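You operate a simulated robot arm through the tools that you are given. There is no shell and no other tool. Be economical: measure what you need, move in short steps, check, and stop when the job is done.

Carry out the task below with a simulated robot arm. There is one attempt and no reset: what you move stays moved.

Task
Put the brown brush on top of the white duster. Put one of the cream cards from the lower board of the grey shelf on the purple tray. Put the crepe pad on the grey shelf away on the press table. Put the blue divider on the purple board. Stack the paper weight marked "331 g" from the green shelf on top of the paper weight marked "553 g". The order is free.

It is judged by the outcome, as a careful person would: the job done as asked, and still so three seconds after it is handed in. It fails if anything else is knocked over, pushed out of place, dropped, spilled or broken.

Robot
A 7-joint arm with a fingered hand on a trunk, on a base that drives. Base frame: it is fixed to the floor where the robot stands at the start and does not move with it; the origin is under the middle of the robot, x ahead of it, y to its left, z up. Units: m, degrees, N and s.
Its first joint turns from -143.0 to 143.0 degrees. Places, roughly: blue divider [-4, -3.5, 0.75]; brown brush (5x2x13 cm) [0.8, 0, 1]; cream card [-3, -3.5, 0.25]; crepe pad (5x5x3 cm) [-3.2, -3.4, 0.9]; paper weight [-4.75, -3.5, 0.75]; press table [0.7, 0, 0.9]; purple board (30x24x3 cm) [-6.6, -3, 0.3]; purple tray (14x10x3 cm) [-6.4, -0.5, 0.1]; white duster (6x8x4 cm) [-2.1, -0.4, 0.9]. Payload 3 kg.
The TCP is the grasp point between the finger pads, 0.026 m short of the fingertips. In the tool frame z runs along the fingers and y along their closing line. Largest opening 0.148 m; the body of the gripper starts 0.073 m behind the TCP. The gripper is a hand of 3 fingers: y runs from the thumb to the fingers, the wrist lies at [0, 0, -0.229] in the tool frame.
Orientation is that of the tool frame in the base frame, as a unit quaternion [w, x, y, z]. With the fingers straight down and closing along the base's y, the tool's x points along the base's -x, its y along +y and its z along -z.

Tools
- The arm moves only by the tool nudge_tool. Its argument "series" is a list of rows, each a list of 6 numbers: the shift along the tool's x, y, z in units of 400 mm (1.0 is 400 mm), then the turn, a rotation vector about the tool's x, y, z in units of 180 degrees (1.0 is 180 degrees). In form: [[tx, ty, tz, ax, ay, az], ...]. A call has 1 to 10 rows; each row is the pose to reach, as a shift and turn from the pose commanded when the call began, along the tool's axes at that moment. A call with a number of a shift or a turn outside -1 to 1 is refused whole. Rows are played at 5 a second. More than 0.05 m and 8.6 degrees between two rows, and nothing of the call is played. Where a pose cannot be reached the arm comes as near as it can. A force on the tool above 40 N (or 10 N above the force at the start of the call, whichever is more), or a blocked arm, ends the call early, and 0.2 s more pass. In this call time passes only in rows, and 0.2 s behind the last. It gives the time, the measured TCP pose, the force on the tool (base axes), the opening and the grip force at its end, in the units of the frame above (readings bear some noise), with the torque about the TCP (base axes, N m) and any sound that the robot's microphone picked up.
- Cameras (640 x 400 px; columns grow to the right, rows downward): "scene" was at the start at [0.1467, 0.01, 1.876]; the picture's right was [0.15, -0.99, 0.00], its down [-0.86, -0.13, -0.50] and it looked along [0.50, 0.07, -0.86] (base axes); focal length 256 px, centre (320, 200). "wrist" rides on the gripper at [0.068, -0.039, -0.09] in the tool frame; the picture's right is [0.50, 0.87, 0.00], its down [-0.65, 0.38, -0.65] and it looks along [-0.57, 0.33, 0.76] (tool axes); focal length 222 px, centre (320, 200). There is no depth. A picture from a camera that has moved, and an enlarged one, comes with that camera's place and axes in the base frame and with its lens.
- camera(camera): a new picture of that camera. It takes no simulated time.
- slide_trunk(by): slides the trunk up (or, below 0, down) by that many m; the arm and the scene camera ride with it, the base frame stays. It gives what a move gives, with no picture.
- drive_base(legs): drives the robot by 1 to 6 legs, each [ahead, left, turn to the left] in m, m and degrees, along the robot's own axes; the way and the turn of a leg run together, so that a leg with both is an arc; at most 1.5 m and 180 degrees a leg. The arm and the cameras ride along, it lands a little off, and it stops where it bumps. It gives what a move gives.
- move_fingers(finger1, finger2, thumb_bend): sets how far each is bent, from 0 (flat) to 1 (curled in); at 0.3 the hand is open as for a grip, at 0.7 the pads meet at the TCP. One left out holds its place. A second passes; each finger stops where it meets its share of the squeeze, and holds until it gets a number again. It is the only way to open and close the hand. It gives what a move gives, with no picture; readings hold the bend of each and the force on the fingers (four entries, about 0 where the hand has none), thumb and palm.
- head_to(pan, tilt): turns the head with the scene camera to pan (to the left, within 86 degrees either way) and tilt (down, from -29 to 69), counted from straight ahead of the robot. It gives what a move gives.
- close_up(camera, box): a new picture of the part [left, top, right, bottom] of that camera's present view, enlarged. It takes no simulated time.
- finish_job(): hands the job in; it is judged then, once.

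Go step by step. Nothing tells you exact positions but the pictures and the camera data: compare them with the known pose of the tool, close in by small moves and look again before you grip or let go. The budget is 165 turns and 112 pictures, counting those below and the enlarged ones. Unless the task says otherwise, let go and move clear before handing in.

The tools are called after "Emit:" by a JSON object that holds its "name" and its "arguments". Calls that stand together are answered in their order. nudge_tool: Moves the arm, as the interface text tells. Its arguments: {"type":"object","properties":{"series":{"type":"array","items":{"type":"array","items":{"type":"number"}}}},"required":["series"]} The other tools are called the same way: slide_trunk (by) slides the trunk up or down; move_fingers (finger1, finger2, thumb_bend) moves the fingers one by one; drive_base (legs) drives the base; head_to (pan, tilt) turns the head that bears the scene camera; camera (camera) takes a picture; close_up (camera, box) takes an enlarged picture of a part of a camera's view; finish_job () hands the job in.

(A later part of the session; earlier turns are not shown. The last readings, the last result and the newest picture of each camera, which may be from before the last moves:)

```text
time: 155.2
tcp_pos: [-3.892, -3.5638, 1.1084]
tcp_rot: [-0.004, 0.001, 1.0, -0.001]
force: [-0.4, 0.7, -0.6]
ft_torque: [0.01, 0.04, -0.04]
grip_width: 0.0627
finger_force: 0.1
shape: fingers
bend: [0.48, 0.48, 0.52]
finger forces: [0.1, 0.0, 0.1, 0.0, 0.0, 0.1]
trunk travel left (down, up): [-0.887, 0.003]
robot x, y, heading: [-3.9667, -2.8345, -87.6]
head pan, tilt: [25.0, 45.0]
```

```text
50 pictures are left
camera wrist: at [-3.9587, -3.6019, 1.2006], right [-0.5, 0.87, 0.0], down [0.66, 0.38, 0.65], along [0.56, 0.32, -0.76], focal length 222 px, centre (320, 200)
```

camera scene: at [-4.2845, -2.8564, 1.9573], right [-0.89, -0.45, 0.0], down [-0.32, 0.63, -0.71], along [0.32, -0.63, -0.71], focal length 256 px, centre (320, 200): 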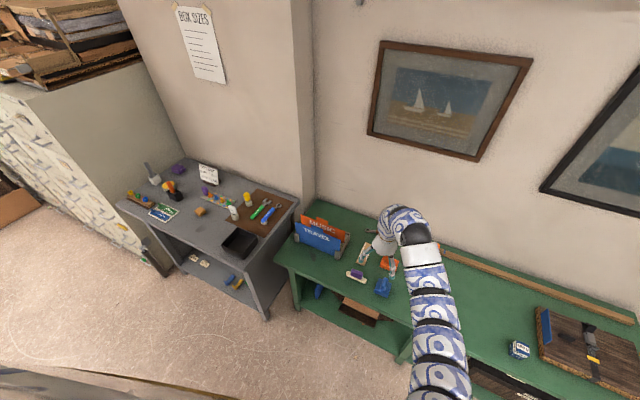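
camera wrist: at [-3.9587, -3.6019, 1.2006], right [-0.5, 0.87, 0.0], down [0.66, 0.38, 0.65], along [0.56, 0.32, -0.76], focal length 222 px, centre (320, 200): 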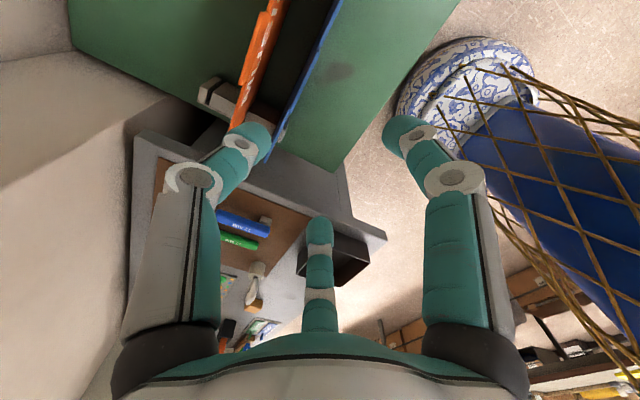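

The blue plate appears edge-on just ahead in view. I'll zoom to measure its line exactly.

Emit:
{"name": "close_up", "arguments": {"camera": "wrist", "box": [220, 0, 380, 160]}}

```text
2.50 times, centred on (300, 80) of wrist
camera zoom: at [-3.9587, -3.6019, 1.2006], right [-0.5, 0.87, 0.0], down [0.66, 0.38, 0.65], along [0.56, 0.32, -0.76], focal length 555 px, centre (370, 500)
```

zoom: 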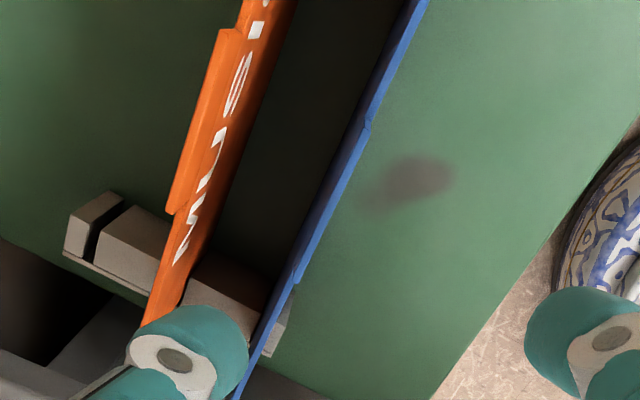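

The tab is centred at (-3.899, -3.588). I'll shift over it, lower to just above, and check.

Emit:
{"name": "nudge_tool", "arguments": {"series": [[0.0175, -0.046, 0, 0, 0, 0]]}}

Emit:
{"name": "slide_trunk", "arguments": {"by": -0.14}}

Emit:
{"name": "camera", "arguments": {"camera": "wrist"}}

```text
time: 155.6
tcp_pos: [-3.898, -3.583, 1.1089]
tcp_rot: [-0.004, 0.001, 1.0, -0.001]
force: [0.3, -0.2, -0.2]
ft_torque: [0.01, 0.01, -0.02]
grip_width: 0.0629
finger_force: 0.0
shape: fingers
bend: [0.48, 0.48, 0.52]
finger forces: [0.1, 0.1, 0.1, 0.1, 0.1, 0.0]
trunk travel left (down, up): [-0.887, 0.003]
robot x, y, heading: [-3.9695, -2.833, -87.7]
head pan, tilt: [25.0, 45.0]
```

```text
time: 157.3
tcp_pos: [-3.8979, -3.5824, 0.9698]
tcp_rot: [-0.003, 0.002, 1.0, 0.0]
force: [-0.6, -0.3, -0.6]
ft_torque: [0.0, -0.02, 0.01]
grip_width: 0.0624
finger_force: 0.1
shape: fingers
bend: [0.48, 0.48, 0.52]
finger forces: [0.0, 0.0, 0.0, 0.0, 0.1, 0.0]
trunk travel left (down, up): [-0.747, 0.143]
robot x, y, heading: [-3.9715, -2.836, -87.7]
head pan, tilt: [25.0, 45.0]
```

```text
48 pictures are left
camera wrist: at [-3.9651, -3.6201, 1.0615], right [-0.5, 0.87, 0.0], down [0.66, 0.38, 0.65], along [0.56, 0.32, -0.76], focal length 222 px, centre (320, 200)
```

wrist: 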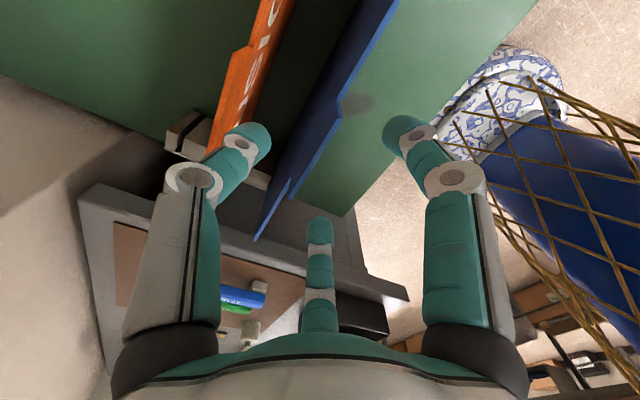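

The plate passes between thumb and fingers. Lowering in guarded steps, then pinching it.

Emit:
{"name": "nudge_tool", "arguments": {"series": [[0, -0.005, 0.03, 0, 0, 0], [0, -0.01, 0.06, 0, 0, 0], [0, -0.012, 0.09, 0, 0, 0], [0, -0.012, 0.12, 0, 0, 0], [0, -0.012, 0.135, 0, 0, 0]]}}

Emit:
{"name": "camera", "arguments": {"camera": "wrist"}}

```text
time: 158.5
tcp_pos: [-3.8981, -3.5857, 0.9153]
tcp_rot: [-0.003, 0.0, 1.0, -0.001]
force: [0.8, 0.5, 0.8]
ft_torque: [-0.01, 0.02, -0.04]
grip_width: 0.0627
finger_force: 0.1
shape: fingers
bend: [0.48, 0.48, 0.52]
finger forces: [0.1, 0.0, 0.0, 0.0, 0.0, 0.0]
trunk travel left (down, up): [-0.747, 0.143]
robot x, y, heading: [-3.9702, -2.8337, -87.7]
head pan, tilt: [25.0, 45.0]
```

```text
47 pictures are left
camera wrist: at [-3.9659, -3.6241, 1.0073], right [-0.5, 0.87, 0.0], down [0.66, 0.38, 0.65], along [0.56, 0.32, -0.76], focal length 222 px, centre (320, 200)
```

wrist: 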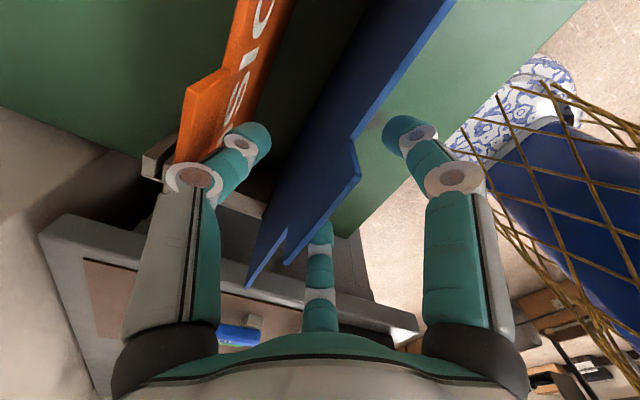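

The tab is right at the grasp point. Closing the fingers.

Emit:
{"name": "move_fingers", "arguments": {"finger1": 0.74, "finger2": 0.74, "thumb_bend": 0.74}}

Emit:
{"name": "slide_trunk", "arguments": {"by": 0.14}}

Emit:
{"name": "camera", "arguments": {"camera": "wrist"}}

```text
time: 159.5
tcp_pos: [-3.8983, -3.5861, 0.9155]
tcp_rot: [-0.003, 0.0, 1.0, 0.0]
force: [-0.4, 0.3, -0.4]
ft_torque: [0.01, 0.03, -0.03]
grip_width: 0.002
finger_force: 9.0
shape: fingers
bend: [0.72, 0.72, 0.71]
finger forces: [4.8, 4.7, 0.0, 0.0, 8.0, 0.0]
trunk travel left (down, up): [-0.747, 0.143]
robot x, y, heading: [-3.9726, -2.8331, -87.6]
head pan, tilt: [25.0, 45.0]
```

```text
time: 161.1
tcp_pos: [-3.9003, -3.586, 1.0555]
tcp_rot: [-0.003, 0.001, 1.0, -0.001]
force: [-0.6, -0.2, -0.9]
ft_torque: [0.01, -0.01, -0.04]
grip_width: 0.0021
finger_force: 9.4
shape: fingers
bend: [0.72, 0.72, 0.71]
finger forces: [4.9, 4.8, 0.0, 0.0, 7.8, 0.0]
trunk travel left (down, up): [-0.887, 0.003]
robot x, y, heading: [-3.9688, -2.8368, -87.7]
head pan, tilt: [25.0, 45.0]
```

```text
46 pictures are left
camera wrist: at [-3.966, -3.6242, 1.1472], right [-0.5, 0.87, 0.0], down [0.66, 0.38, 0.65], along [0.56, 0.32, -0.76], focal length 222 px, centre (320, 200)
```

wrist: 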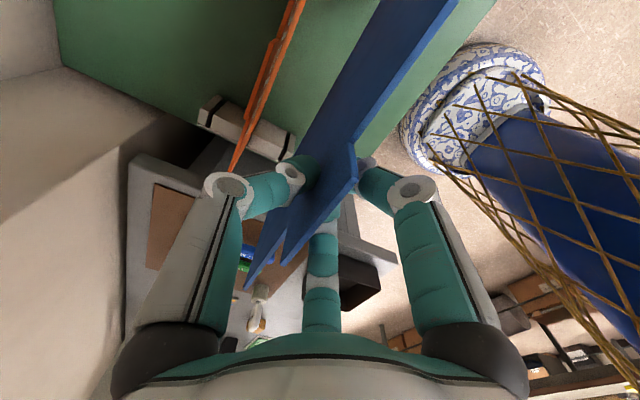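

The divider is free of its holder. I'll back away, turn towards the far wall and go to look at the low bench with the purple board.

Emit:
{"name": "drive_base", "arguments": {"legs": [[-0.6, 0, 0], [0, 0, -92], [1.3, 0.4, 0]]}}

Emit:
{"name": "head_to", "arguments": {"pan": 10, "tilt": 38}}

Emit:
{"name": "camera", "arguments": {"camera": "scene"}}

```text
time: 174.9
tcp_pos: [-6.0652, -2.6178, 1.0561]
tcp_rot: [-0.003, 0.736, 0.677, 0.003]
force: [0.2, -0.2, -0.8]
ft_torque: [-0.03, 0.0, 0.01]
grip_width: 0.0016
finger_force: 8.0
shape: fingers
bend: [0.72, 0.72, 0.71]
finger forces: [4.6, 4.6, 0.1, 0.0, 7.1, 0.1]
trunk travel left (down, up): [-0.887, 0.003]
robot x, y, heading: [-5.3105, -2.6089, 177.5]
head pan, tilt: [25.0, 45.0]
```

```text
time: 175.7
tcp_pos: [-6.0657, -2.6181, 1.0558]
tcp_rot: [-0.004, 0.737, 0.676, 0.002]
force: [-0.1, -0.2, -1.0]
ft_torque: [0.0, 0.01, 0.0]
grip_width: 0.0016
finger_force: 7.8
shape: fingers
bend: [0.72, 0.72, 0.71]
finger forces: [4.6, 4.6, 0.1, 0.0, 7.2, 0.0]
trunk travel left (down, up): [-0.887, 0.003]
robot x, y, heading: [-5.3079, -2.6114, 177.8]
head pan, tilt: [10.0, 38.0]
```

```text
45 pictures are left
camera scene: at [-5.4753, -2.617, 1.9676], right [-0.13, 0.99, 0.0], down [0.61, 0.08, -0.79], along [-0.78, -0.11, -0.62], focal length 256 px, centre (320, 200)
```

scene: 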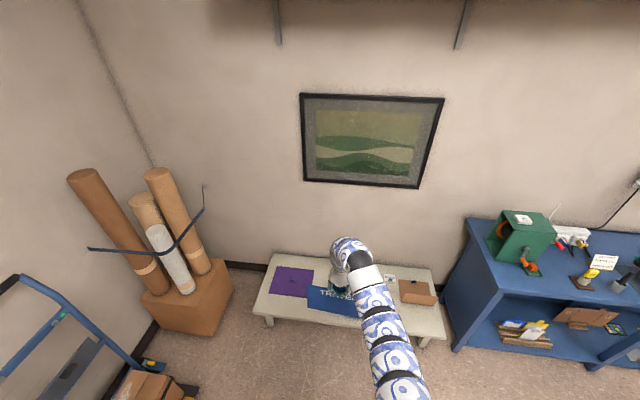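

The purple board lies on the low bench, centre about (-6.55, -2.98), top near z=0.33. I'll stand in front of it, square the hand, then tip it so the plate comes near horizontal.

Emit:
{"name": "drive_base", "arguments": {"legs": [[0.1, 0.375, 0], [0.296, 0, 0]]}}

Emit:
{"name": "nudge_tool", "arguments": {"series": [[0, 0, 0, 0, 0, -0.026]]}}

Emit:
{"name": "nudge_tool", "arguments": {"series": [[0, 0, 0, 0.042, 0, 0], [0, 0, 0, 0.084, 0, 0], [0, 0, 0, 0.126, 0, 0], [0, 0, 0, 0.168, 0, 0], [0, 0, 0, 0.21, 0, 0], [0, 0, 0, 0.252, 0, 0], [0, 0, 0, 0.294, 0, 0], [0, 0, 0, 0.336, 0, 0], [0, 0, 0, 0.37, 0, 0], [0, 0, 0, 0.4, 0, 0]]}}

Emit:
{"name": "camera", "arguments": {"camera": "scene"}}

```text
time: 179.8
tcp_pos: [-6.4813, -2.9977, 1.0545]
tcp_rot: [-0.003, 0.734, 0.68, 0.003]
force: [0.1, -0.2, -0.7]
ft_torque: [-0.02, 0.0, -0.01]
grip_width: 0.0015
finger_force: 8.3
shape: fingers
bend: [0.72, 0.72, 0.71]
finger forces: [4.7, 4.6, 0.0, 0.0, 7.1, 0.1]
trunk travel left (down, up): [-0.887, 0.003]
robot x, y, heading: [-5.7247, -2.9838, 178.1]
head pan, tilt: [10.0, 38.0]
```

```text
time: 180.2
tcp_pos: [-6.4817, -2.9962, 1.0554]
tcp_rot: [-0.003, 0.705, 0.709, 0.002]
force: [0.1, -1.3, -1.3]
ft_torque: [-0.03, 0.02, 0.03]
grip_width: 0.0016
finger_force: 8.2
shape: fingers
bend: [0.72, 0.72, 0.71]
finger forces: [4.8, 4.7, 0.0, 0.0, 7.2, 0.0]
trunk travel left (down, up): [-0.887, 0.003]
robot x, y, heading: [-5.725, -2.9846, 178.0]
head pan, tilt: [10.0, 38.0]
```

```text
time: 182.4
tcp_pos: [-6.4822, -2.9969, 1.0563]
tcp_rot: [-0.418, 0.569, 0.574, -0.415]
force: [-0.9, 0.3, -0.9]
ft_torque: [-0.02, -0.08, -0.02]
grip_width: 0.0018
finger_force: 3.7
shape: fingers
bend: [0.72, 0.72, 0.69]
finger forces: [0.0, 0.1, 0.0, 0.1, 7.3, 0.1]
trunk travel left (down, up): [-0.887, 0.003]
robot x, y, heading: [-5.7229, -2.9825, 178.1]
head pan, tilt: [10.0, 38.0]
```

```text
44 pictures are left
camera scene: at [-5.8905, -2.9912, 1.9676], right [-0.14, 0.99, 0.0], down [0.61, 0.09, -0.79], along [-0.78, -0.11, -0.62], focal length 256 px, centre (320, 200)
```

scene: 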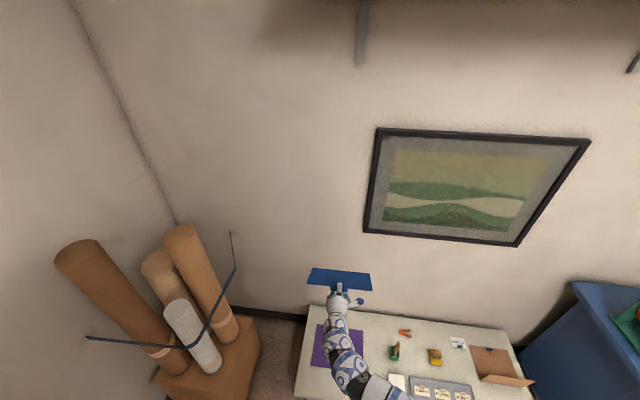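

The plate is held out nearly flat, but two finger readings dropped. I'll check the hold with the wrist camera.

Emit:
{"name": "camera", "arguments": {"camera": "wrist"}}

```text
43 pictures are left
camera wrist: at [-6.4078, -2.9289, 1.1216], right [0.26, 0.51, -0.82], down [0.74, -0.65, -0.16], along [-0.62, -0.57, -0.55], focal length 222 px, centre (320, 200)
```

wrist: 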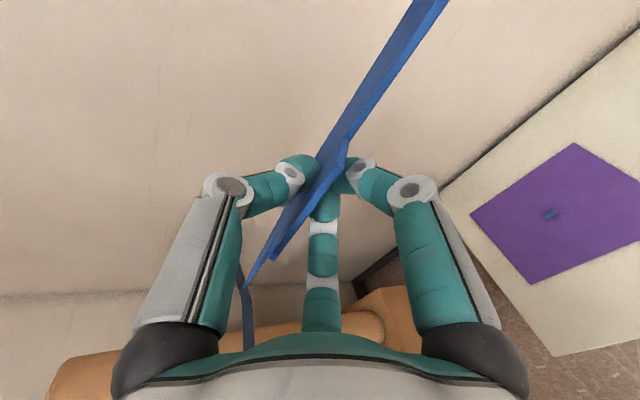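

The plate has sagged in the pinch to perhaps 40 degrees below level. I'll squeeze again to hold it firmly.

Emit:
{"name": "move_fingers", "arguments": {"finger1": 0.9, "finger2": 0.9, "thumb_bend": 0.9}}

Emit:
{"name": "slide_trunk", "arguments": {"by": -0.45}}

Emit:
{"name": "camera", "arguments": {"camera": "wrist"}}

Emit:
{"name": "head_to", "arguments": {"pan": 0, "tilt": 60}}

Emit:
{"name": "camera", "arguments": {"camera": "scene"}}

```text
time: 183.4
tcp_pos: [-6.4821, -2.9968, 1.0549]
tcp_rot: [-0.417, 0.569, 0.575, -0.415]
force: [-1.1, 0.4, 0.1]
ft_torque: [-0.01, -0.1, 0.03]
grip_width: 0.0
finger_force: 33.3
shape: fingers
bend: [0.79, 0.79, 0.76]
finger forces: [21.9, 21.1, 0.0, 0.0, 24.2, 0.0]
trunk travel left (down, up): [-0.887, 0.003]
robot x, y, heading: [-5.7265, -2.981, 178.3]
head pan, tilt: [10.0, 38.0]
```

```text
refused: -0.45 is not a number from -0.4 to 0.4
```

```text
42 pictures are left
camera wrist: at [-6.4078, -2.9295, 1.1218], right [0.26, 0.51, -0.82], down [0.74, -0.65, -0.16], along [-0.62, -0.57, -0.55], focal length 222 px, centre (320, 200)
```

wrist: 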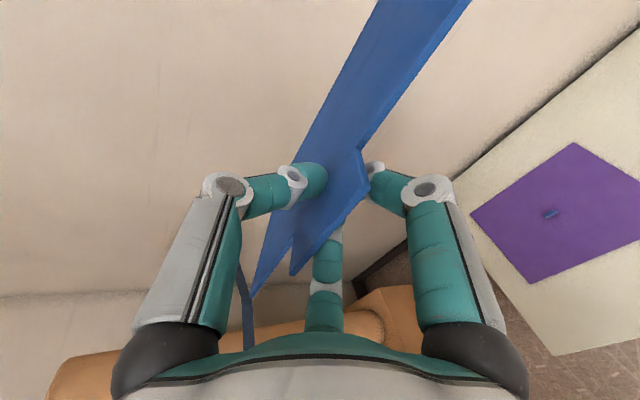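

```text
time: 184.3
tcp_pos: [-6.481, -2.9973, 1.0545]
tcp_rot: [-0.416, 0.569, 0.575, -0.415]
force: [0.9, -0.1, 0.0]
ft_torque: [0.0, -0.07, 0.02]
grip_width: 0.0
finger_force: 33.4
shape: fingers
bend: [0.79, 0.79, 0.76]
finger forces: [21.9, 21.3, 0.0, 0.1, 24.1, 0.0]
trunk travel left (down, up): [-0.887, 0.003]
robot x, y, heading: [-5.7247, -2.9819, 178.2]
head pan, tilt: [0.0, 60.0]
```

```text
41 pictures are left
camera scene: at [-5.8717, -2.9771, 1.9379], right [0.03, 1.0, 0.0], down [0.87, -0.03, -0.5], along [-0.5, 0.02, -0.87], focal length 256 px, centre (320, 200)
```

scene: 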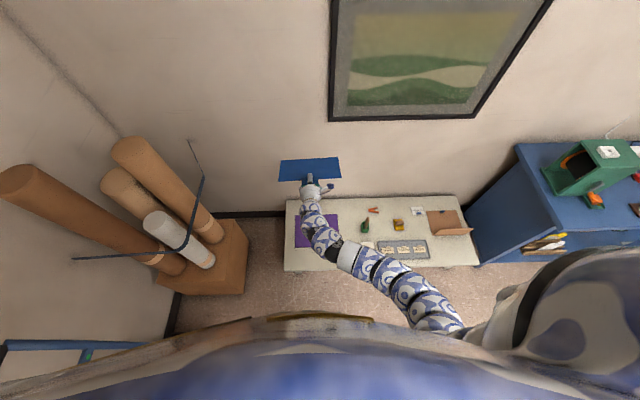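

The grip is firm and the plate is back near the tool's line. The board spans x -6.70..-6.46, y -3.12..-2.83, top about z=0.305. I'll adjust laterally and lower partway, then check.

Emit:
{"name": "drive_base", "arguments": {"legs": [[0.034, -0.022, 0]]}}

Emit:
{"name": "slide_trunk", "arguments": {"by": -0.4}}

Emit:
{"name": "camera", "arguments": {"camera": "scene"}}

```text
time: 185.2
tcp_pos: [-6.5157, -2.9738, 1.0545]
tcp_rot: [-0.416, 0.57, 0.575, -0.415]
force: [0.1, 0.0, -0.2]
ft_torque: [-0.06, -0.06, 0.01]
grip_width: 0.0
finger_force: 33.6
shape: fingers
bend: [0.79, 0.79, 0.76]
finger forces: [22.0, 21.3, 0.0, 0.0, 24.1, 0.0]
trunk travel left (down, up): [-0.887, 0.003]
robot x, y, heading: [-5.7598, -2.9568, 178.2]
head pan, tilt: [0.0, 60.0]
```

```text
time: 189.0
tcp_pos: [-6.5159, -2.9748, 0.6545]
tcp_rot: [-0.416, 0.569, 0.575, -0.415]
force: [0.2, -0.7, -0.6]
ft_torque: [0.0, -0.07, -0.01]
grip_width: 0.0
finger_force: 34.1
shape: fingers
bend: [0.79, 0.79, 0.76]
finger forces: [22.5, 21.7, 0.0, 0.1, 24.2, 0.0]
trunk travel left (down, up): [-0.487, 0.403]
robot x, y, heading: [-5.7603, -2.9614, 178.5]
head pan, tilt: [0.0, 60.0]
```

```text
40 pictures are left
camera scene: at [-5.9058, -2.9541, 1.5379], right [0.03, 1.0, 0.0], down [0.87, -0.03, -0.5], along [-0.5, 0.02, -0.87], focal length 256 px, centre (320, 200)
```

scene: 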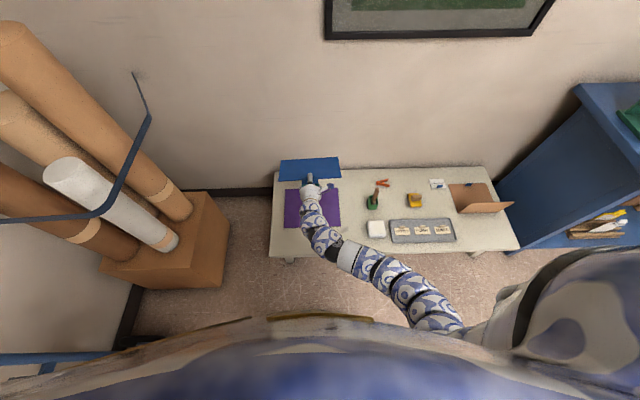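

The arm slopes upward behind the hand, clear of the bench items. Lowering on to just above the board, then in guarded steps.

Emit:
{"name": "slide_trunk", "arguments": {"by": -0.265}}

Emit:
{"name": "camera", "arguments": {"camera": "wrist"}}

Emit:
{"name": "close_up", "arguments": {"camera": "scene", "box": [220, 80, 460, 300]}}

```text
time: 191.7
tcp_pos: [-6.5148, -2.974, 0.3898]
tcp_rot: [-0.417, 0.569, 0.575, -0.414]
force: [-0.3, -1.1, -0.2]
ft_torque: [0.01, -0.04, -0.03]
grip_width: 0.0
finger_force: 34.1
shape: fingers
bend: [0.79, 0.79, 0.76]
finger forces: [22.6, 21.8, 0.0, 0.0, 24.1, 0.0]
trunk travel left (down, up): [-0.222, 0.668]
robot x, y, heading: [-5.7566, -2.9604, 178.2]
head pan, tilt: [0.0, 60.0]
```

```text
39 pictures are left
camera wrist: at [-6.442, -2.9064, 0.4569], right [0.26, 0.51, -0.82], down [0.74, -0.65, -0.16], along [-0.62, -0.57, -0.55], focal length 222 px, centre (320, 200)
```

wrist: 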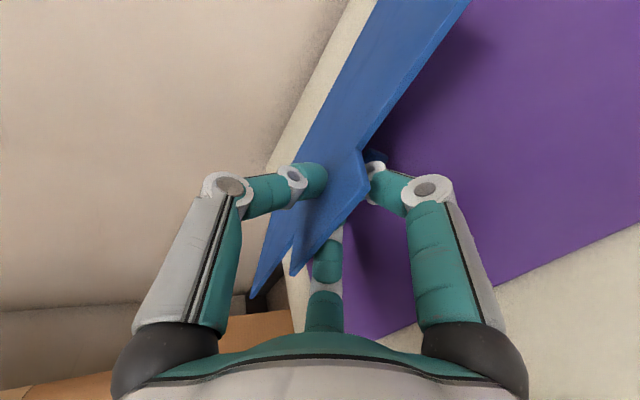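

```text
1.82 times, centred on (340, 190) of scene
camera zoom: at [-5.9058, -2.9541, 1.2729], right [0.03, 1.0, 0.0], down [0.87, -0.03, -0.5], along [-0.5, 0.02, -0.87], focal length 465 px, centre (284, 218)
```

zoom: 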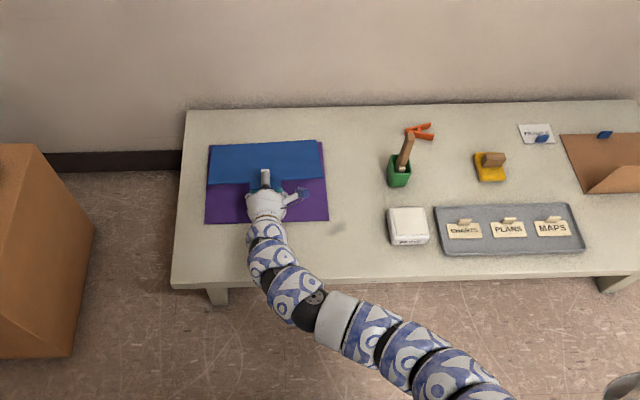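

The plate is right above the board. Lowering in half-centimetre guarded steps.

Emit:
{"name": "nudge_tool", "arguments": {"series": [[0, 0.0119, 0.0039, 0, 0, 0], [0, 0.0238, 0.0077, 0, 0, 0], [0, 0.0357, 0.0116, 0, 0, 0], [0, 0.0476, 0.0154, 0, 0, 0], [0, 0.0595, 0.0193, 0, 0, 0], [0, 0.0714, 0.0232, 0, 0, 0], [0, 0.0833, 0.027, 0, 0, 0]]}}

Emit:
{"name": "camera", "arguments": {"camera": "wrist"}}

```text
time: 193.3
tcp_pos: [-6.5153, -2.9753, 0.3562]
tcp_rot: [-0.417, 0.569, 0.575, -0.415]
force: [-0.1, 0.3, 0.1]
ft_torque: [-0.03, 0.07, 0.0]
grip_width: 0.0001
finger_force: 35.5
shape: fingers
bend: [0.79, 0.79, 0.77]
finger forces: [24.8, 21.7, 0.0, 0.0, 24.9, 0.1]
trunk travel left (down, up): [-0.222, 0.668]
robot x, y, heading: [-5.7598, -2.9607, 178.3]
head pan, tilt: [0.0, 60.0]
```

```text
37 pictures are left
camera wrist: at [-6.4419, -2.907, 0.422], right [0.26, 0.51, -0.82], down [0.74, -0.65, -0.16], along [-0.62, -0.57, -0.55], focal length 222 px, centre (320, 200)
```

wrist: 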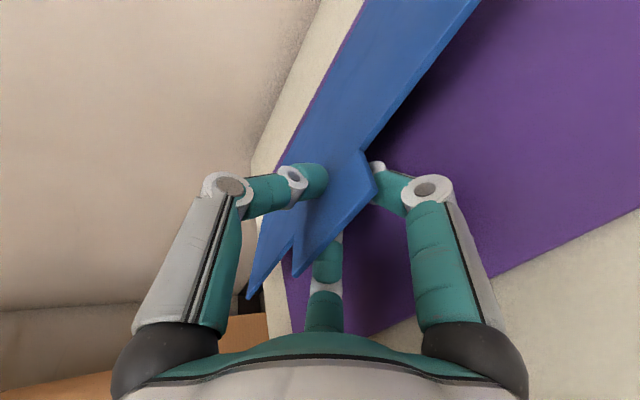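

The far edge is starting to touch. I'll lower another 2 cm to bring the plate flatter.

Emit:
{"name": "nudge_tool", "arguments": {"series": [[0, 0.0119, 0.0039, 0, 0, 0], [0, 0.0238, 0.0077, 0, 0, 0], [0, 0.0357, 0.0116, 0, 0, 0], [0, 0.0476, 0.0154, 0, 0, 0]]}}

Emit:
{"name": "camera", "arguments": {"camera": "wrist"}}

```text
time: 194.3
tcp_pos: [-6.5156, -2.9729, 0.3367]
tcp_rot: [-0.416, 0.57, 0.575, -0.415]
force: [1.7, 0.1, 6.4]
ft_torque: [-0.07, 0.34, 0.02]
grip_width: 0.0001
finger_force: 40.4
shape: fingers
bend: [0.79, 0.79, 0.78]
finger forces: [24.5, 21.7, 0.0, 0.0, 34.9, 0.0]
trunk travel left (down, up): [-0.222, 0.668]
robot x, y, heading: [-5.7621, -2.9581, 177.8]
head pan, tilt: [0.0, 60.0]
```

```text
36 pictures are left
camera wrist: at [-6.4424, -2.9055, 0.4027], right [0.26, 0.51, -0.82], down [0.74, -0.65, -0.16], along [-0.62, -0.57, -0.55], focal length 222 px, centre (320, 200)
```

wrist: 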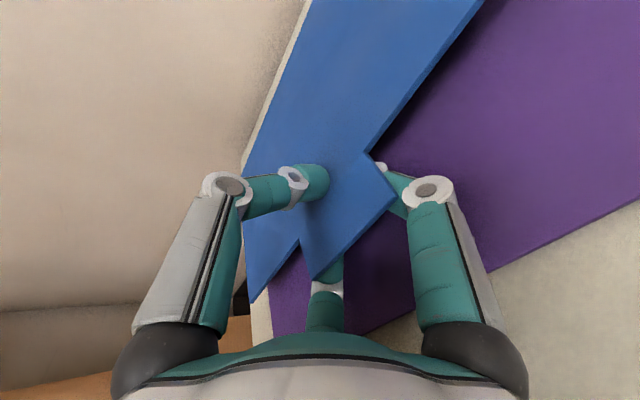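

The plate is nearly flat. I'll release: thumb up with the fingers easing down together.

Emit:
{"name": "move_fingers", "arguments": {"finger1": 0.62, "finger2": 0.62, "thumb_bend": 0.5}}

Emit:
{"name": "camera", "arguments": {"camera": "wrist"}}

```text
time: 195.3
tcp_pos: [-6.5152, -2.9738, 0.3361]
tcp_rot: [-0.417, 0.57, 0.575, -0.415]
force: [0.8, 0.8, -0.1]
ft_torque: [0.02, 0.04, 0.04]
grip_width: 0.0435
finger_force: 0.1
shape: fingers
bend: [0.62, 0.62, 0.5]
finger forces: [0.1, 0.0, 0.0, 0.0, 0.1, 0.0]
trunk travel left (down, up): [-0.222, 0.668]
robot x, y, heading: [-5.7589, -2.9554, 178.3]
head pan, tilt: [0.0, 60.0]
```

```text
35 pictures are left
camera wrist: at [-6.4422, -2.9057, 0.402], right [0.26, 0.51, -0.82], down [0.74, -0.65, -0.16], along [-0.62, -0.57, -0.55], focal length 222 px, centre (320, 200)
```

wrist: 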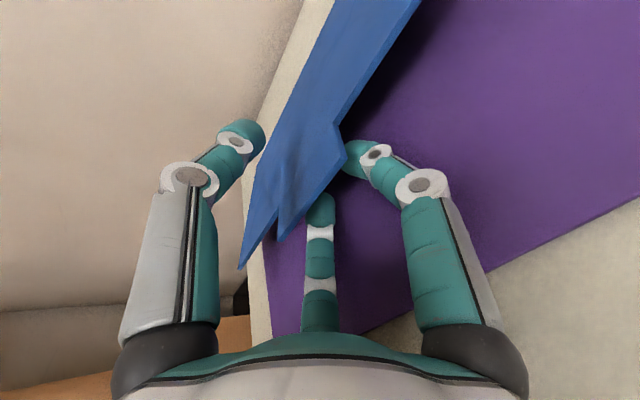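

The plate rests on the board and the fingertips. I'll pull the fingers straight out from under it.

Emit:
{"name": "nudge_tool", "arguments": {"series": [[0, 0.031, -0.095, 0, 0, 0], [0, 0.062, -0.19, 0, 0, 0], [0, 0.085, -0.26, 0, 0, 0]]}}

Emit:
{"name": "close_up", "arguments": {"camera": "scene", "box": [220, 80, 460, 300]}}

```text
time: 196.1
tcp_pos: [-6.4064, -2.9737, 0.3351]
tcp_rot: [-0.417, 0.568, 0.575, -0.415]
force: [0.0, -0.3, -0.3]
ft_torque: [0.01, -0.01, 0.0]
grip_width: 0.0436
finger_force: 0.0
shape: fingers
bend: [0.62, 0.62, 0.5]
finger forces: [0.1, 0.0, 0.0, 0.1, 0.0, 0.0]
trunk travel left (down, up): [-0.222, 0.668]
robot x, y, heading: [-5.7612, -2.9593, 177.7]
head pan, tilt: [0.0, 60.0]
```

```text
1.82 times, centred on (340, 190) of scene
camera zoom: at [-5.9058, -2.9541, 1.2729], right [0.03, 1.0, 0.0], down [0.87, -0.03, -0.5], along [-0.5, 0.02, -0.87], focal length 465 px, centre (284, 218)
```

zoom: 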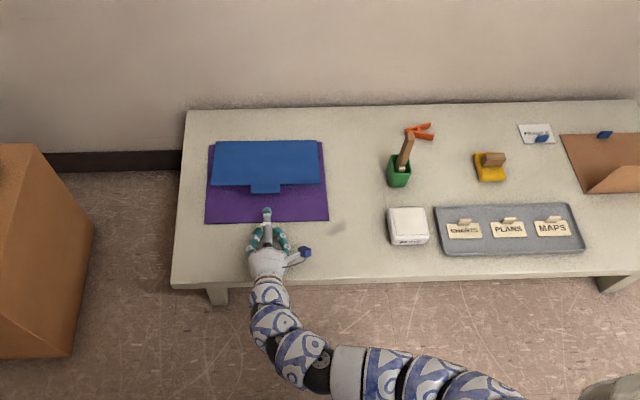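

The blue divider lies flat on the purple board. Next the card: I'll raise, back off and drive to the grey shelf.

Emit:
{"name": "slide_trunk", "arguments": {"by": 0.4}}

Emit:
{"name": "drive_base", "arguments": {"legs": [[-0.5, 0, 0], [0, 0, 90], [-0.6, 0, 0], [0, 1.5, 0], [0, 0.68, 0]]}}

Emit:
{"name": "head_to", "arguments": {"pan": 5, "tilt": 45}}

Emit:
{"name": "camera", "arguments": {"camera": "scene"}}

```text
time: 199.9
tcp_pos: [-6.4074, -2.9742, 0.736]
tcp_rot: [-0.416, 0.57, 0.575, -0.414]
force: [-0.1, 0.3, -0.1]
ft_torque: [0.01, -0.03, 0.01]
grip_width: 0.0439
finger_force: 0.0
shape: fingers
bend: [0.62, 0.62, 0.5]
finger forces: [0.1, 0.0, 0.1, 0.1, 0.0, 0.0]
trunk travel left (down, up): [-0.622, 0.268]
robot x, y, heading: [-5.762, -2.9597, 178.1]
head pan, tilt: [0.0, 60.0]
```

```text
time: 205.8
tcp_pos: [-5.4531, -3.6029, 0.7354]
tcp_rot: [-0.094, 0.111, 0.799, -0.583]
force: [-6.9, 1.7, 9.5]
ft_torque: [0.62, -0.57, 0.63]
grip_width: 0.0435
finger_force: 4.7
shape: fingers
bend: [0.62, 0.62, 0.5]
finger forces: [0.0, 0.0, 0.0, 0.0, 0.0, 9.5]
trunk travel left (down, up): [-0.622, 0.268]
robot x, y, heading: [-5.2766, -2.9781, -107.9]
head pan, tilt: [0.0, 60.0]
stopped in leg 2: the force on the tool passed its limit (the readings are from after the stop); the commanded pose is now the measured one
```

```text
time: 206.6
tcp_pos: [-5.4513, -3.6023, 0.7347]
tcp_rot: [-0.095, 0.111, 0.799, -0.583]
force: [-9.5, 1.6, 8.6]
ft_torque: [0.65, -0.59, 0.85]
grip_width: 0.0435
finger_force: 6.6
shape: fingers
bend: [0.62, 0.62, 0.5]
finger forces: [0.0, 0.0, 0.0, 0.1, 0.0, 12.9]
trunk travel left (down, up): [-0.622, 0.268]
robot x, y, heading: [-5.2721, -2.9708, -108.0]
head pan, tilt: [5.0, 45.0]
```

```text
33 pictures are left
camera scene: at [-5.3182, -3.1311, 1.6924], right [-0.97, 0.22, 0.0], down [0.16, 0.69, -0.71], along [-0.16, -0.69, -0.71], focal length 256 px, centre (320, 200)
```

scene: 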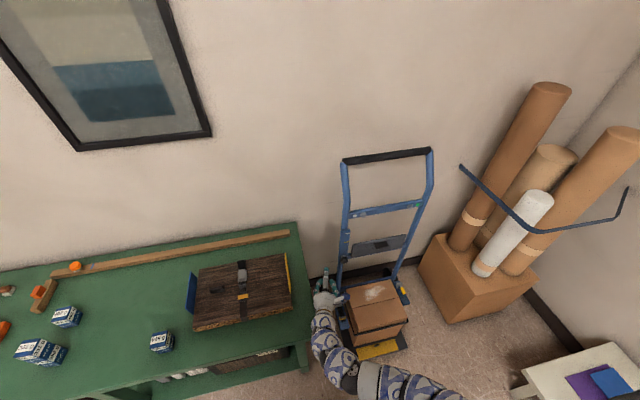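

The hand, moving round, has bumped the end of the green table. Nothing appears displaced; I'll turn back a little, then withdraw and raise before going on.

Emit:
{"name": "drive_base", "arguments": {"legs": [[0, 0, -10], [-0.5, 0, 0]]}}

Emit:
{"name": "slide_trunk", "arguments": {"by": 0.26}}

Emit:
{"name": "camera", "arguments": {"camera": "scene"}}

```text
time: 210.2
tcp_pos: [-5.3215, -3.1241, 0.7342]
tcp_rot: [-0.144, 0.178, 0.788, -0.572]
force: [0.1, -0.2, 0.2]
ft_torque: [0.0, 0.02, 0.0]
grip_width: 0.0436
finger_force: 0.0
shape: fingers
bend: [0.62, 0.62, 0.5]
finger forces: [0.0, 0.0, 0.0, 0.0, 0.0, 0.0]
trunk travel left (down, up): [-0.622, 0.268]
robot x, y, heading: [-5.0447, -2.534, -117.5]
head pan, tilt: [5.0, 45.0]
```

```text
time: 212.8
tcp_pos: [-5.3209, -3.1228, 0.9945]
tcp_rot: [-0.142, 0.178, 0.787, -0.573]
force: [0.0, 0.2, 0.8]
ft_torque: [0.0, -0.01, -0.01]
grip_width: 0.0438
finger_force: 0.0
shape: fingers
bend: [0.62, 0.62, 0.5]
finger forces: [0.0, 0.1, 0.1, 0.0, 0.0, 0.1]
trunk travel left (down, up): [-0.882, 0.008]
robot x, y, heading: [-5.0384, -2.537, -117.5]
head pan, tilt: [5.0, 45.0]
```

```text
32 pictures are left
camera scene: at [-5.1121, -2.6817, 1.9523], right [-0.92, 0.38, 0.0], down [0.27, 0.65, -0.71], along [-0.27, -0.65, -0.71], focal length 256 px, centre (320, 200)
```

scene: 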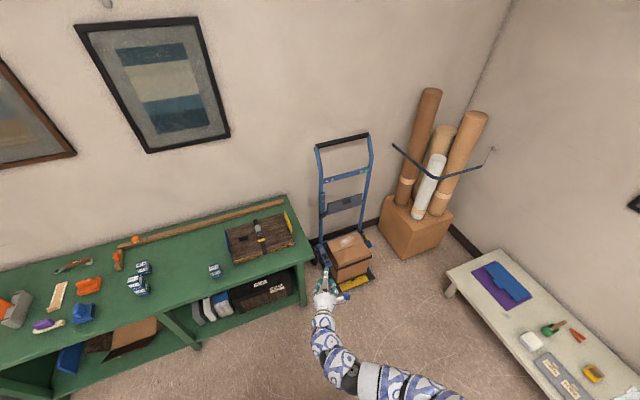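

All is in place and the stack still stands. Now on to the grey shelf, further from the table.

Emit:
{"name": "drive_base", "arguments": {"legs": [[-0.2, 0, 0], [0, 0, 26], [0, 1.5, 0], [0, 0.4, 0]]}}

Emit:
{"name": "head_to", "arguments": {"pan": 0, "tilt": 45}}

Emit:
{"name": "camera", "arguments": {"camera": "scene"}}

```text
time: 224.9
tcp_pos: [-3.0447, -3.0838, 0.9949]
tcp_rot: [-0.018, 0.007, 0.808, -0.589]
force: [-1.0, 0.3, 0.1]
ft_torque: [-0.01, 0.03, 0.0]
grip_width: 0.0435
finger_force: 0.1
shape: fingers
bend: [0.62, 0.62, 0.5]
finger forces: [0.0, 0.0, 0.0, 0.0, 0.1, 0.1]
trunk travel left (down, up): [-0.882, 0.008]
robot x, y, heading: [-3.0356, -2.4322, -92.9]
head pan, tilt: [5.0, 45.0]
```

```text
time: 225.6
tcp_pos: [-3.0459, -3.0841, 0.9939]
tcp_rot: [-0.018, 0.006, 0.807, -0.59]
force: [-0.2, -0.2, -0.4]
ft_torque: [-0.01, -0.01, -0.02]
grip_width: 0.0436
finger_force: 0.1
shape: fingers
bend: [0.62, 0.62, 0.5]
finger forces: [0.0, 0.1, 0.0, 0.0, 0.1, 0.0]
trunk travel left (down, up): [-0.882, 0.008]
robot x, y, heading: [-3.0355, -2.4346, -93.0]
head pan, tilt: [0.0, 45.0]
```

```text
31 pictures are left
camera scene: at [-3.0449, -2.5949, 1.9524], right [-1.0, 0.05, 0.0], down [0.04, 0.71, -0.71], along [-0.04, -0.71, -0.71], focal length 256 px, centre (320, 200)
```

scene: 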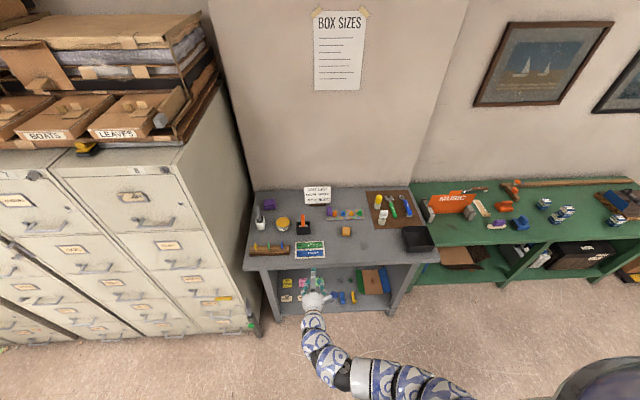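

I see coloured and cream cards on the lower board. Zooming in on them.

Emit:
{"name": "close_up", "arguments": {"camera": "scene", "box": [255, 255, 385, 325]}}

```text
4.92 times, centred on (320, 290) of scene
camera zoom: at [-3.0449, -2.5949, 1.9524], right [-1.0, 0.05, 0.0], down [0.04, 0.71, -0.71], along [-0.04, -0.71, -0.71], focal length 1260 px, centre (320, -243)
```

zoom: 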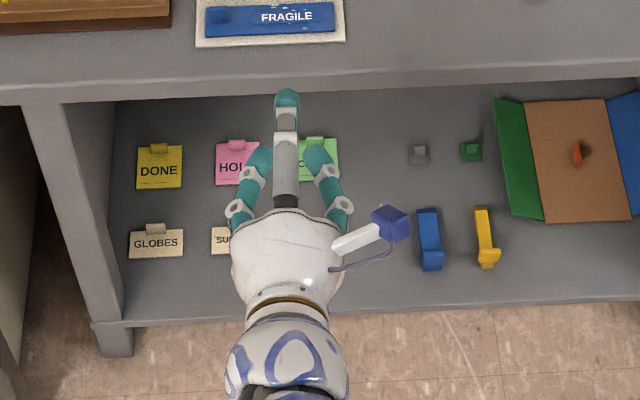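

Two cream cards, "GLOBES" near (-2.863, -3.36) and another ("SU…") near (-2.96, -3.36), each with a small knob on its back edge. I'll tip the hand nearly down, and lower in front of the shelf.

Emit:
{"name": "nudge_tool", "arguments": {"series": [[0, 0, 0, -0.045, 0, 0], [0, 0, 0, -0.09, 0, 0], [0, 0, 0, -0.135, 0, 0], [0, 0, 0, -0.18, 0, 0], [0, 0, 0, -0.225, 0, 0], [0, 0, 0, -0.27, 0, 0], [0, 0, 0, -0.3, 0, 0]]}}

Emit:
{"name": "move_fingers", "arguments": {"finger1": 0.5, "finger2": 0.5, "thumb_bend": 0.5}}

Emit:
{"name": "slide_trunk", "arguments": {"by": -0.4}}

Emit:
{"name": "slide_trunk", "arguments": {"by": -0.2}}

Emit:
{"name": "camera", "arguments": {"camera": "scene"}}

```text
time: 227.2
tcp_pos: [-3.045, -3.084, 0.9941]
tcp_rot: [-0.012, 0.014, 0.987, -0.158]
force: [-0.7, 0.9, 0.0]
ft_torque: [-0.02, -0.02, 0.02]
grip_width: 0.044
finger_force: 0.1
shape: fingers
bend: [0.62, 0.62, 0.5]
finger forces: [0.0, 0.0, 0.0, 0.0, 0.0, 0.0]
trunk travel left (down, up): [-0.882, 0.008]
robot x, y, heading: [-3.0356, -2.4322, -92.9]
head pan, tilt: [0.0, 45.0]
```

```text
time: 228.2
tcp_pos: [-3.0457, -3.0838, 0.9945]
tcp_rot: [-0.012, 0.014, 0.987, -0.159]
force: [-0.2, 0.3, -0.5]
ft_torque: [0.03, 0.0, 0.02]
grip_width: 0.0615
finger_force: 0.0
shape: fingers
bend: [0.5, 0.5, 0.5]
finger forces: [0.0, 0.1, 0.0, 0.0, 0.1, 0.0]
trunk travel left (down, up): [-0.882, 0.008]
robot x, y, heading: [-3.0394, -2.4331, -93.0]
head pan, tilt: [0.0, 45.0]
```

```text
time: 232.0
tcp_pos: [-3.0445, -3.0838, 0.5952]
tcp_rot: [-0.012, 0.013, 0.987, -0.16]
force: [-0.1, -1.1, -0.1]
ft_torque: [0.01, 0.02, 0.0]
grip_width: 0.0617
finger_force: 0.1
shape: fingers
bend: [0.5, 0.5, 0.5]
finger forces: [0.1, 0.0, 0.0, 0.0, 0.1, 0.0]
trunk travel left (down, up): [-0.482, 0.408]
robot x, y, heading: [-3.0381, -2.4349, -93.0]
head pan, tilt: [0.0, 45.0]
```

```text
time: 234.2
tcp_pos: [-3.0442, -3.0832, 0.395]
tcp_rot: [-0.013, 0.014, 0.987, -0.159]
force: [0.9, -0.5, -0.3]
ft_torque: [0.0, -0.01, -0.01]
grip_width: 0.0616
finger_force: 0.0
shape: fingers
bend: [0.5, 0.5, 0.5]
finger forces: [0.1, 0.1, 0.0, 0.0, 0.0, 0.0]
trunk travel left (down, up): [-0.282, 0.608]
robot x, y, heading: [-3.039, -2.4323, -92.9]
head pan, tilt: [0.0, 45.0]
```

```text
29 pictures are left
camera scene: at [-3.0447, -2.5949, 1.3524], right [-1.0, 0.05, 0.0], down [0.04, 0.71, -0.71], along [-0.04, -0.71, -0.71], focal length 256 px, centre (320, 200)
```

scene: 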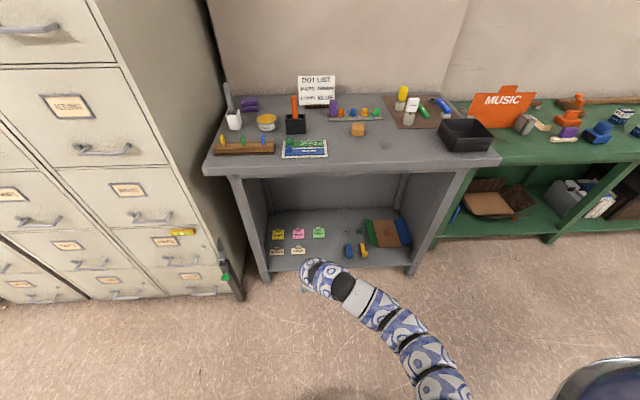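

Now the lower board is in plain view. Zooming in to measure the cream cards.

Emit:
{"name": "close_up", "arguments": {"camera": "scene", "box": [255, 215, 345, 275]}}

```text
6.67 times, centred on (300, 245) of scene
camera zoom: at [-3.0447, -2.5949, 1.3524], right [-1.0, 0.05, 0.0], down [0.04, 0.71, -0.71], along [-0.04, -0.71, -0.71], focal length 1706 px, centre (453, -100)
```

zoom: 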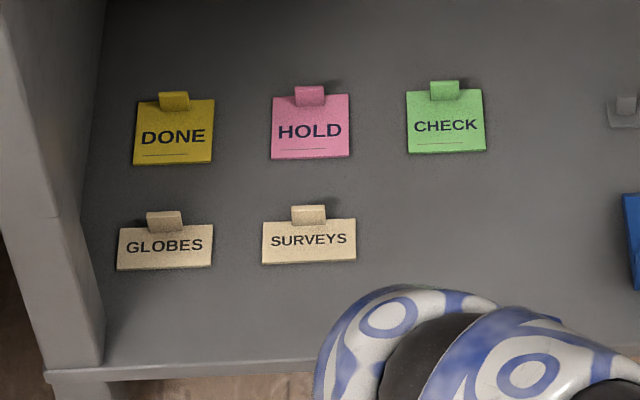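

The cards lie lower than given: the SURVEYS knob is at about (-2.97, -3.43, 0.15). I'll straighten the hand a bit, lower in front of the shelf, and drive in partway at a safe height.

Emit:
{"name": "nudge_tool", "arguments": {"series": [[0, 0, 0, -0.045, 0, 0]]}}

Emit:
{"name": "slide_trunk", "arguments": {"by": -0.15}}

Emit:
{"name": "drive_base", "arguments": {"legs": [[0, 0.085, 0], [0.25, 0, 0]]}}

Emit:
{"name": "camera", "arguments": {"camera": "wrist"}}

```text
time: 234.6
tcp_pos: [-3.0436, -3.0842, 0.3947]
tcp_rot: [-0.011, 0.015, 0.996, -0.089]
force: [0.1, -0.9, -0.1]
ft_torque: [-0.01, -0.06, -0.02]
grip_width: 0.0618
finger_force: 0.0
shape: fingers
bend: [0.5, 0.5, 0.5]
finger forces: [0.0, 0.0, 0.1, 0.1, 0.0, 0.0]
trunk travel left (down, up): [-0.282, 0.608]
robot x, y, heading: [-3.0334, -2.436, -92.9]
head pan, tilt: [0.0, 45.0]
```

```text
time: 236.3
tcp_pos: [-3.0441, -3.0858, 0.2436]
tcp_rot: [-0.012, 0.015, 0.996, -0.089]
force: [0.3, -0.6, -1.2]
ft_torque: [0.01, 0.02, 0.05]
grip_width: 0.062
finger_force: 0.1
shape: fingers
bend: [0.5, 0.5, 0.5]
finger forces: [0.0, 0.1, 0.1, 0.0, 0.0, 0.0]
trunk travel left (down, up): [-0.132, 0.758]
robot x, y, heading: [-3.0381, -2.4331, -93.0]
head pan, tilt: [0.0, 45.0]
```

```text
time: 238.9
tcp_pos: [-2.9716, -3.3459, 0.2453]
tcp_rot: [-0.012, 0.014, 0.996, -0.089]
force: [-0.6, -0.1, 0.1]
ft_torque: [0.0, 0.02, 0.0]
grip_width: 0.062
finger_force: 0.0
shape: fingers
bend: [0.5, 0.5, 0.5]
finger forces: [0.0, 0.0, 0.1, 0.1, 0.1, 0.1]
trunk travel left (down, up): [-0.132, 0.758]
robot x, y, heading: [-2.9698, -2.6925, -93.0]
head pan, tilt: [0.0, 45.0]
```

```text
27 pictures are left
camera wrist: at [-3.0376, -3.3658, 0.3426], right [-0.48, 0.87, -0.14], down [0.68, 0.47, 0.56], along [0.55, 0.17, -0.81], focal length 222 px, centre (320, 200)
```

wrist: 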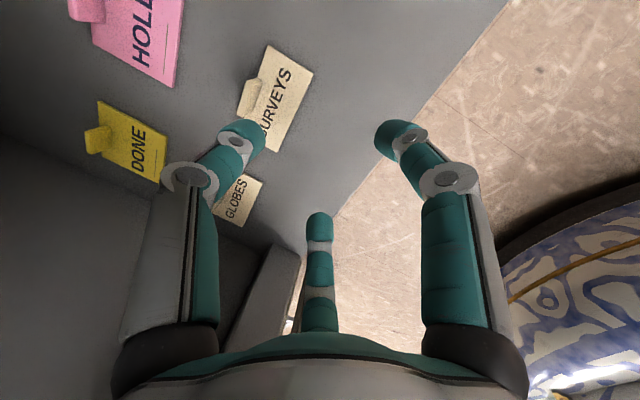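

The knob is confirmed at (-2.967, -3.425, 0.158). I'll drive the last 7.5 cm and lower partway.

Emit:
{"name": "drive_base", "arguments": {"legs": [[0.075, 0.008, 0]]}}

Emit:
{"name": "slide_trunk", "arguments": {"by": -0.035}}

Emit:
{"name": "camera", "arguments": {"camera": "wrist"}}

```text
time: 239.9
tcp_pos: [-2.9644, -3.4195, 0.245]
tcp_rot: [-0.011, 0.011, 0.996, -0.089]
force: [-0.4, -0.6, -0.1]
ft_torque: [0.02, -0.01, -0.02]
grip_width: 0.0619
finger_force: 0.2
shape: fingers
bend: [0.5, 0.5, 0.5]
finger forces: [0.1, 0.0, 0.0, 0.0, 0.1, 0.0]
trunk travel left (down, up): [-0.132, 0.758]
robot x, y, heading: [-2.9595, -2.7704, -92.4]
head pan, tilt: [0.0, 45.0]
```

```text
time: 240.7
tcp_pos: [-2.9642, -3.4208, 0.2088]
tcp_rot: [-0.011, 0.012, 0.996, -0.088]
force: [-0.3, 0.6, 0.0]
ft_torque: [0.0, 0.02, 0.0]
grip_width: 0.0619
finger_force: 0.0
shape: fingers
bend: [0.5, 0.5, 0.5]
finger forces: [0.0, 0.0, 0.0, 0.0, 0.1, 0.0]
trunk travel left (down, up): [-0.097, 0.793]
robot x, y, heading: [-2.9594, -2.7689, -92.6]
head pan, tilt: [0.0, 45.0]
```

```text
26 pictures are left
camera wrist: at [-3.0303, -3.4393, 0.3076], right [-0.48, 0.86, -0.14], down [0.68, 0.47, 0.56], along [0.55, 0.17, -0.81], focal length 222 px, centre (320, 200)
```

wrist: 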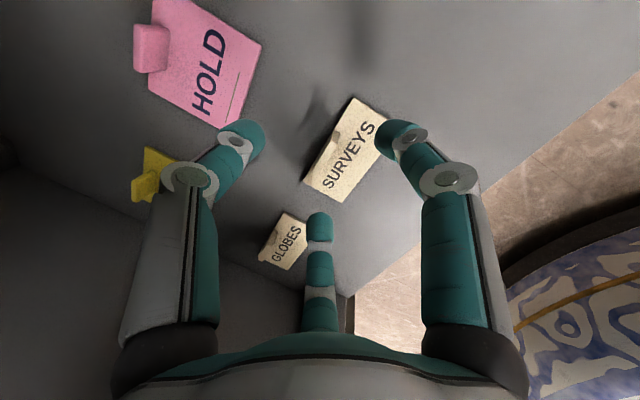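

The knob is close below the grasp point, some 7 mm to the right. I'll correct and lower in guarded steps.

Emit:
{"name": "nudge_tool", "arguments": {"series": [[0.02, 0.003, 0.02, 0, 0, 0], [0.02, 0.007, 0.04, 0, 0, 0], [0.02, 0.01, 0.06, 0, 0, 0], [0.02, 0.012, 0.07, 0, 0, 0], [0.02, 0.0135, 0.078, 0, 0, 0]]}}

Emit:
{"name": "close_up", "arguments": {"camera": "wrist", "box": [220, 80, 440, 280]}}

```text
time: 241.9
tcp_pos: [-2.9694, -3.4196, 0.1809]
tcp_rot: [-0.01, 0.01, 0.996, -0.092]
force: [1.0, 6.6, 40.2]
ft_torque: [1.08, -1.54, 0.16]
grip_width: 0.0617
finger_force: 19.4
shape: fingers
bend: [0.5, 0.47, 0.5]
finger forces: [0.0, 39.6, 0.1, 0.1, 0.0, 0.0]
trunk travel left (down, up): [-0.097, 0.793]
robot x, y, heading: [-2.9607, -2.7659, -92.3]
head pan, tilt: [0.0, 45.0]
```

```text
2.00 times, centred on (330, 180) of wrist
camera zoom: at [-3.0372, -3.4393, 0.2797], right [-0.48, 0.86, -0.15], down [0.68, 0.48, 0.56], along [0.56, 0.17, -0.81], focal length 444 px, centre (300, 240)
```

zoom: 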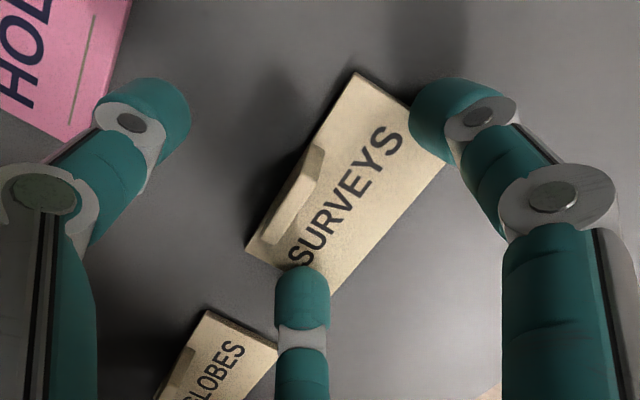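

The near fingers touch the board because of the tilt. I'll lift a little, set the hand upright and centre it on the knob.

Emit:
{"name": "nudge_tool", "arguments": {"series": [[0, -0.004, -0.022, 0, 0, 0], [0, -0.0133, -0.018, -0.03, 0, 0], [0, -0.0133, -0.014, -0.05, 0, 0], [0, -0.0111, -0.0056, -0.05, 0, 0]]}}

Emit:
{"name": "move_fingers", "arguments": {"finger1": 0.6, "finger2": 0.6, "thumb_bend": 0.6}}

Emit:
{"name": "close_up", "arguments": {"camera": "wrist", "box": [220, 80, 440, 280]}}

```text
time: 242.9
tcp_pos: [-2.973, -3.4228, 0.1804]
tcp_rot: [-0.01, 0.012, 1.0, -0.011]
force: [0.4, -0.3, 0.9]
ft_torque: [-0.02, -0.01, 0.03]
grip_width: 0.0618
finger_force: 0.0
shape: fingers
bend: [0.5, 0.5, 0.5]
finger forces: [0.0, 0.0, 0.0, 0.0, 0.1, 0.0]
trunk travel left (down, up): [-0.097, 0.793]
robot x, y, heading: [-2.9626, -2.7669, -92.8]
head pan, tilt: [0.0, 45.0]
```

```text
time: 243.9
tcp_pos: [-2.9722, -3.4222, 0.1807]
tcp_rot: [-0.01, 0.012, 1.0, -0.01]
force: [0.5, -0.3, -0.9]
ft_torque: [0.0, 0.04, 0.03]
grip_width: 0.0298
finger_force: 0.0
shape: fingers
bend: [0.6, 0.6, 0.6]
finger forces: [0.1, 0.0, 0.0, 0.1, 0.0, 0.0]
trunk travel left (down, up): [-0.097, 0.793]
robot x, y, heading: [-2.9612, -2.7666, -92.7]
head pan, tilt: [0.0, 45.0]
```

```text
2.00 times, centred on (330, 180) of wrist
camera zoom: at [-3.0393, -3.4574, 0.2741], right [-0.48, 0.88, -0.01], down [0.68, 0.38, 0.63], along [0.56, 0.3, -0.78], focal length 444 px, centre (300, 240)
```

zoom: 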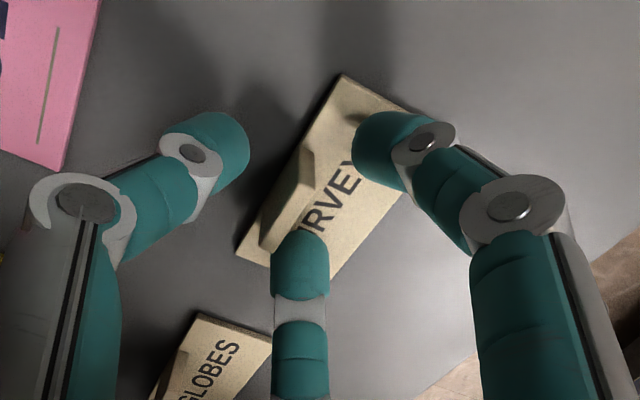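

The fingers straddle the knob without touching. Closing.

Emit:
{"name": "move_fingers", "arguments": {"finger1": 0.76, "finger2": 0.76, "thumb_bend": 0.76}}

Emit:
{"name": "slide_trunk", "arguments": {"by": 0.05}}

Emit:
{"name": "close_up", "arguments": {"camera": "wrist", "box": [220, 80, 440, 280]}}

```text
time: 244.9
tcp_pos: [-2.9726, -3.4233, 0.18]
tcp_rot: [-0.011, 0.012, 1.0, -0.01]
force: [0.2, 0.0, -1.1]
ft_torque: [0.01, 0.01, 0.01]
grip_width: 0.0042
finger_force: 13.2
shape: fingers
bend: [0.73, 0.73, 0.68]
finger forces: [7.7, 6.6, 0.0, 0.1, 11.2, 0.1]
trunk travel left (down, up): [-0.097, 0.793]
robot x, y, heading: [-2.9604, -2.7674, -92.5]
head pan, tilt: [0.0, 45.0]
```

```text
time: 245.8
tcp_pos: [-2.9736, -3.4219, 0.23]
tcp_rot: [-0.01, 0.012, 1.0, -0.01]
force: [0.5, -1.0, -0.5]
ft_torque: [0.0, -0.02, -0.01]
grip_width: 0.0044
finger_force: 12.8
shape: fingers
bend: [0.73, 0.73, 0.68]
finger forces: [7.7, 6.7, 0.1, 0.0, 11.1, 0.0]
trunk travel left (down, up): [-0.147, 0.743]
robot x, y, heading: [-2.9598, -2.7703, -92.8]
head pan, tilt: [0.0, 45.0]
```

```text
2.00 times, centred on (330, 180) of wrist
camera zoom: at [-3.0393, -3.4575, 0.3241], right [-0.48, 0.88, -0.01], down [0.68, 0.38, 0.63], along [0.56, 0.3, -0.78], focal length 444 px, centre (300, 240)
```

zoom: 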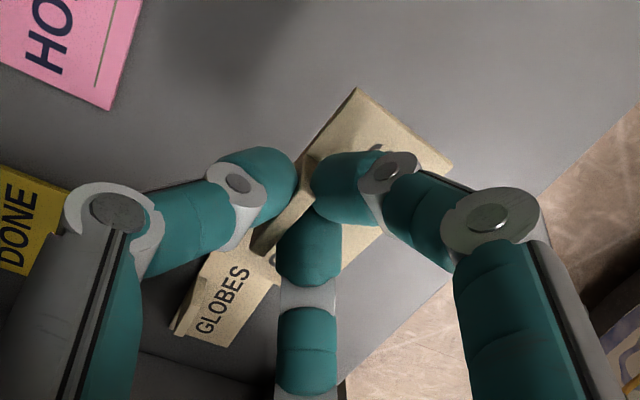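

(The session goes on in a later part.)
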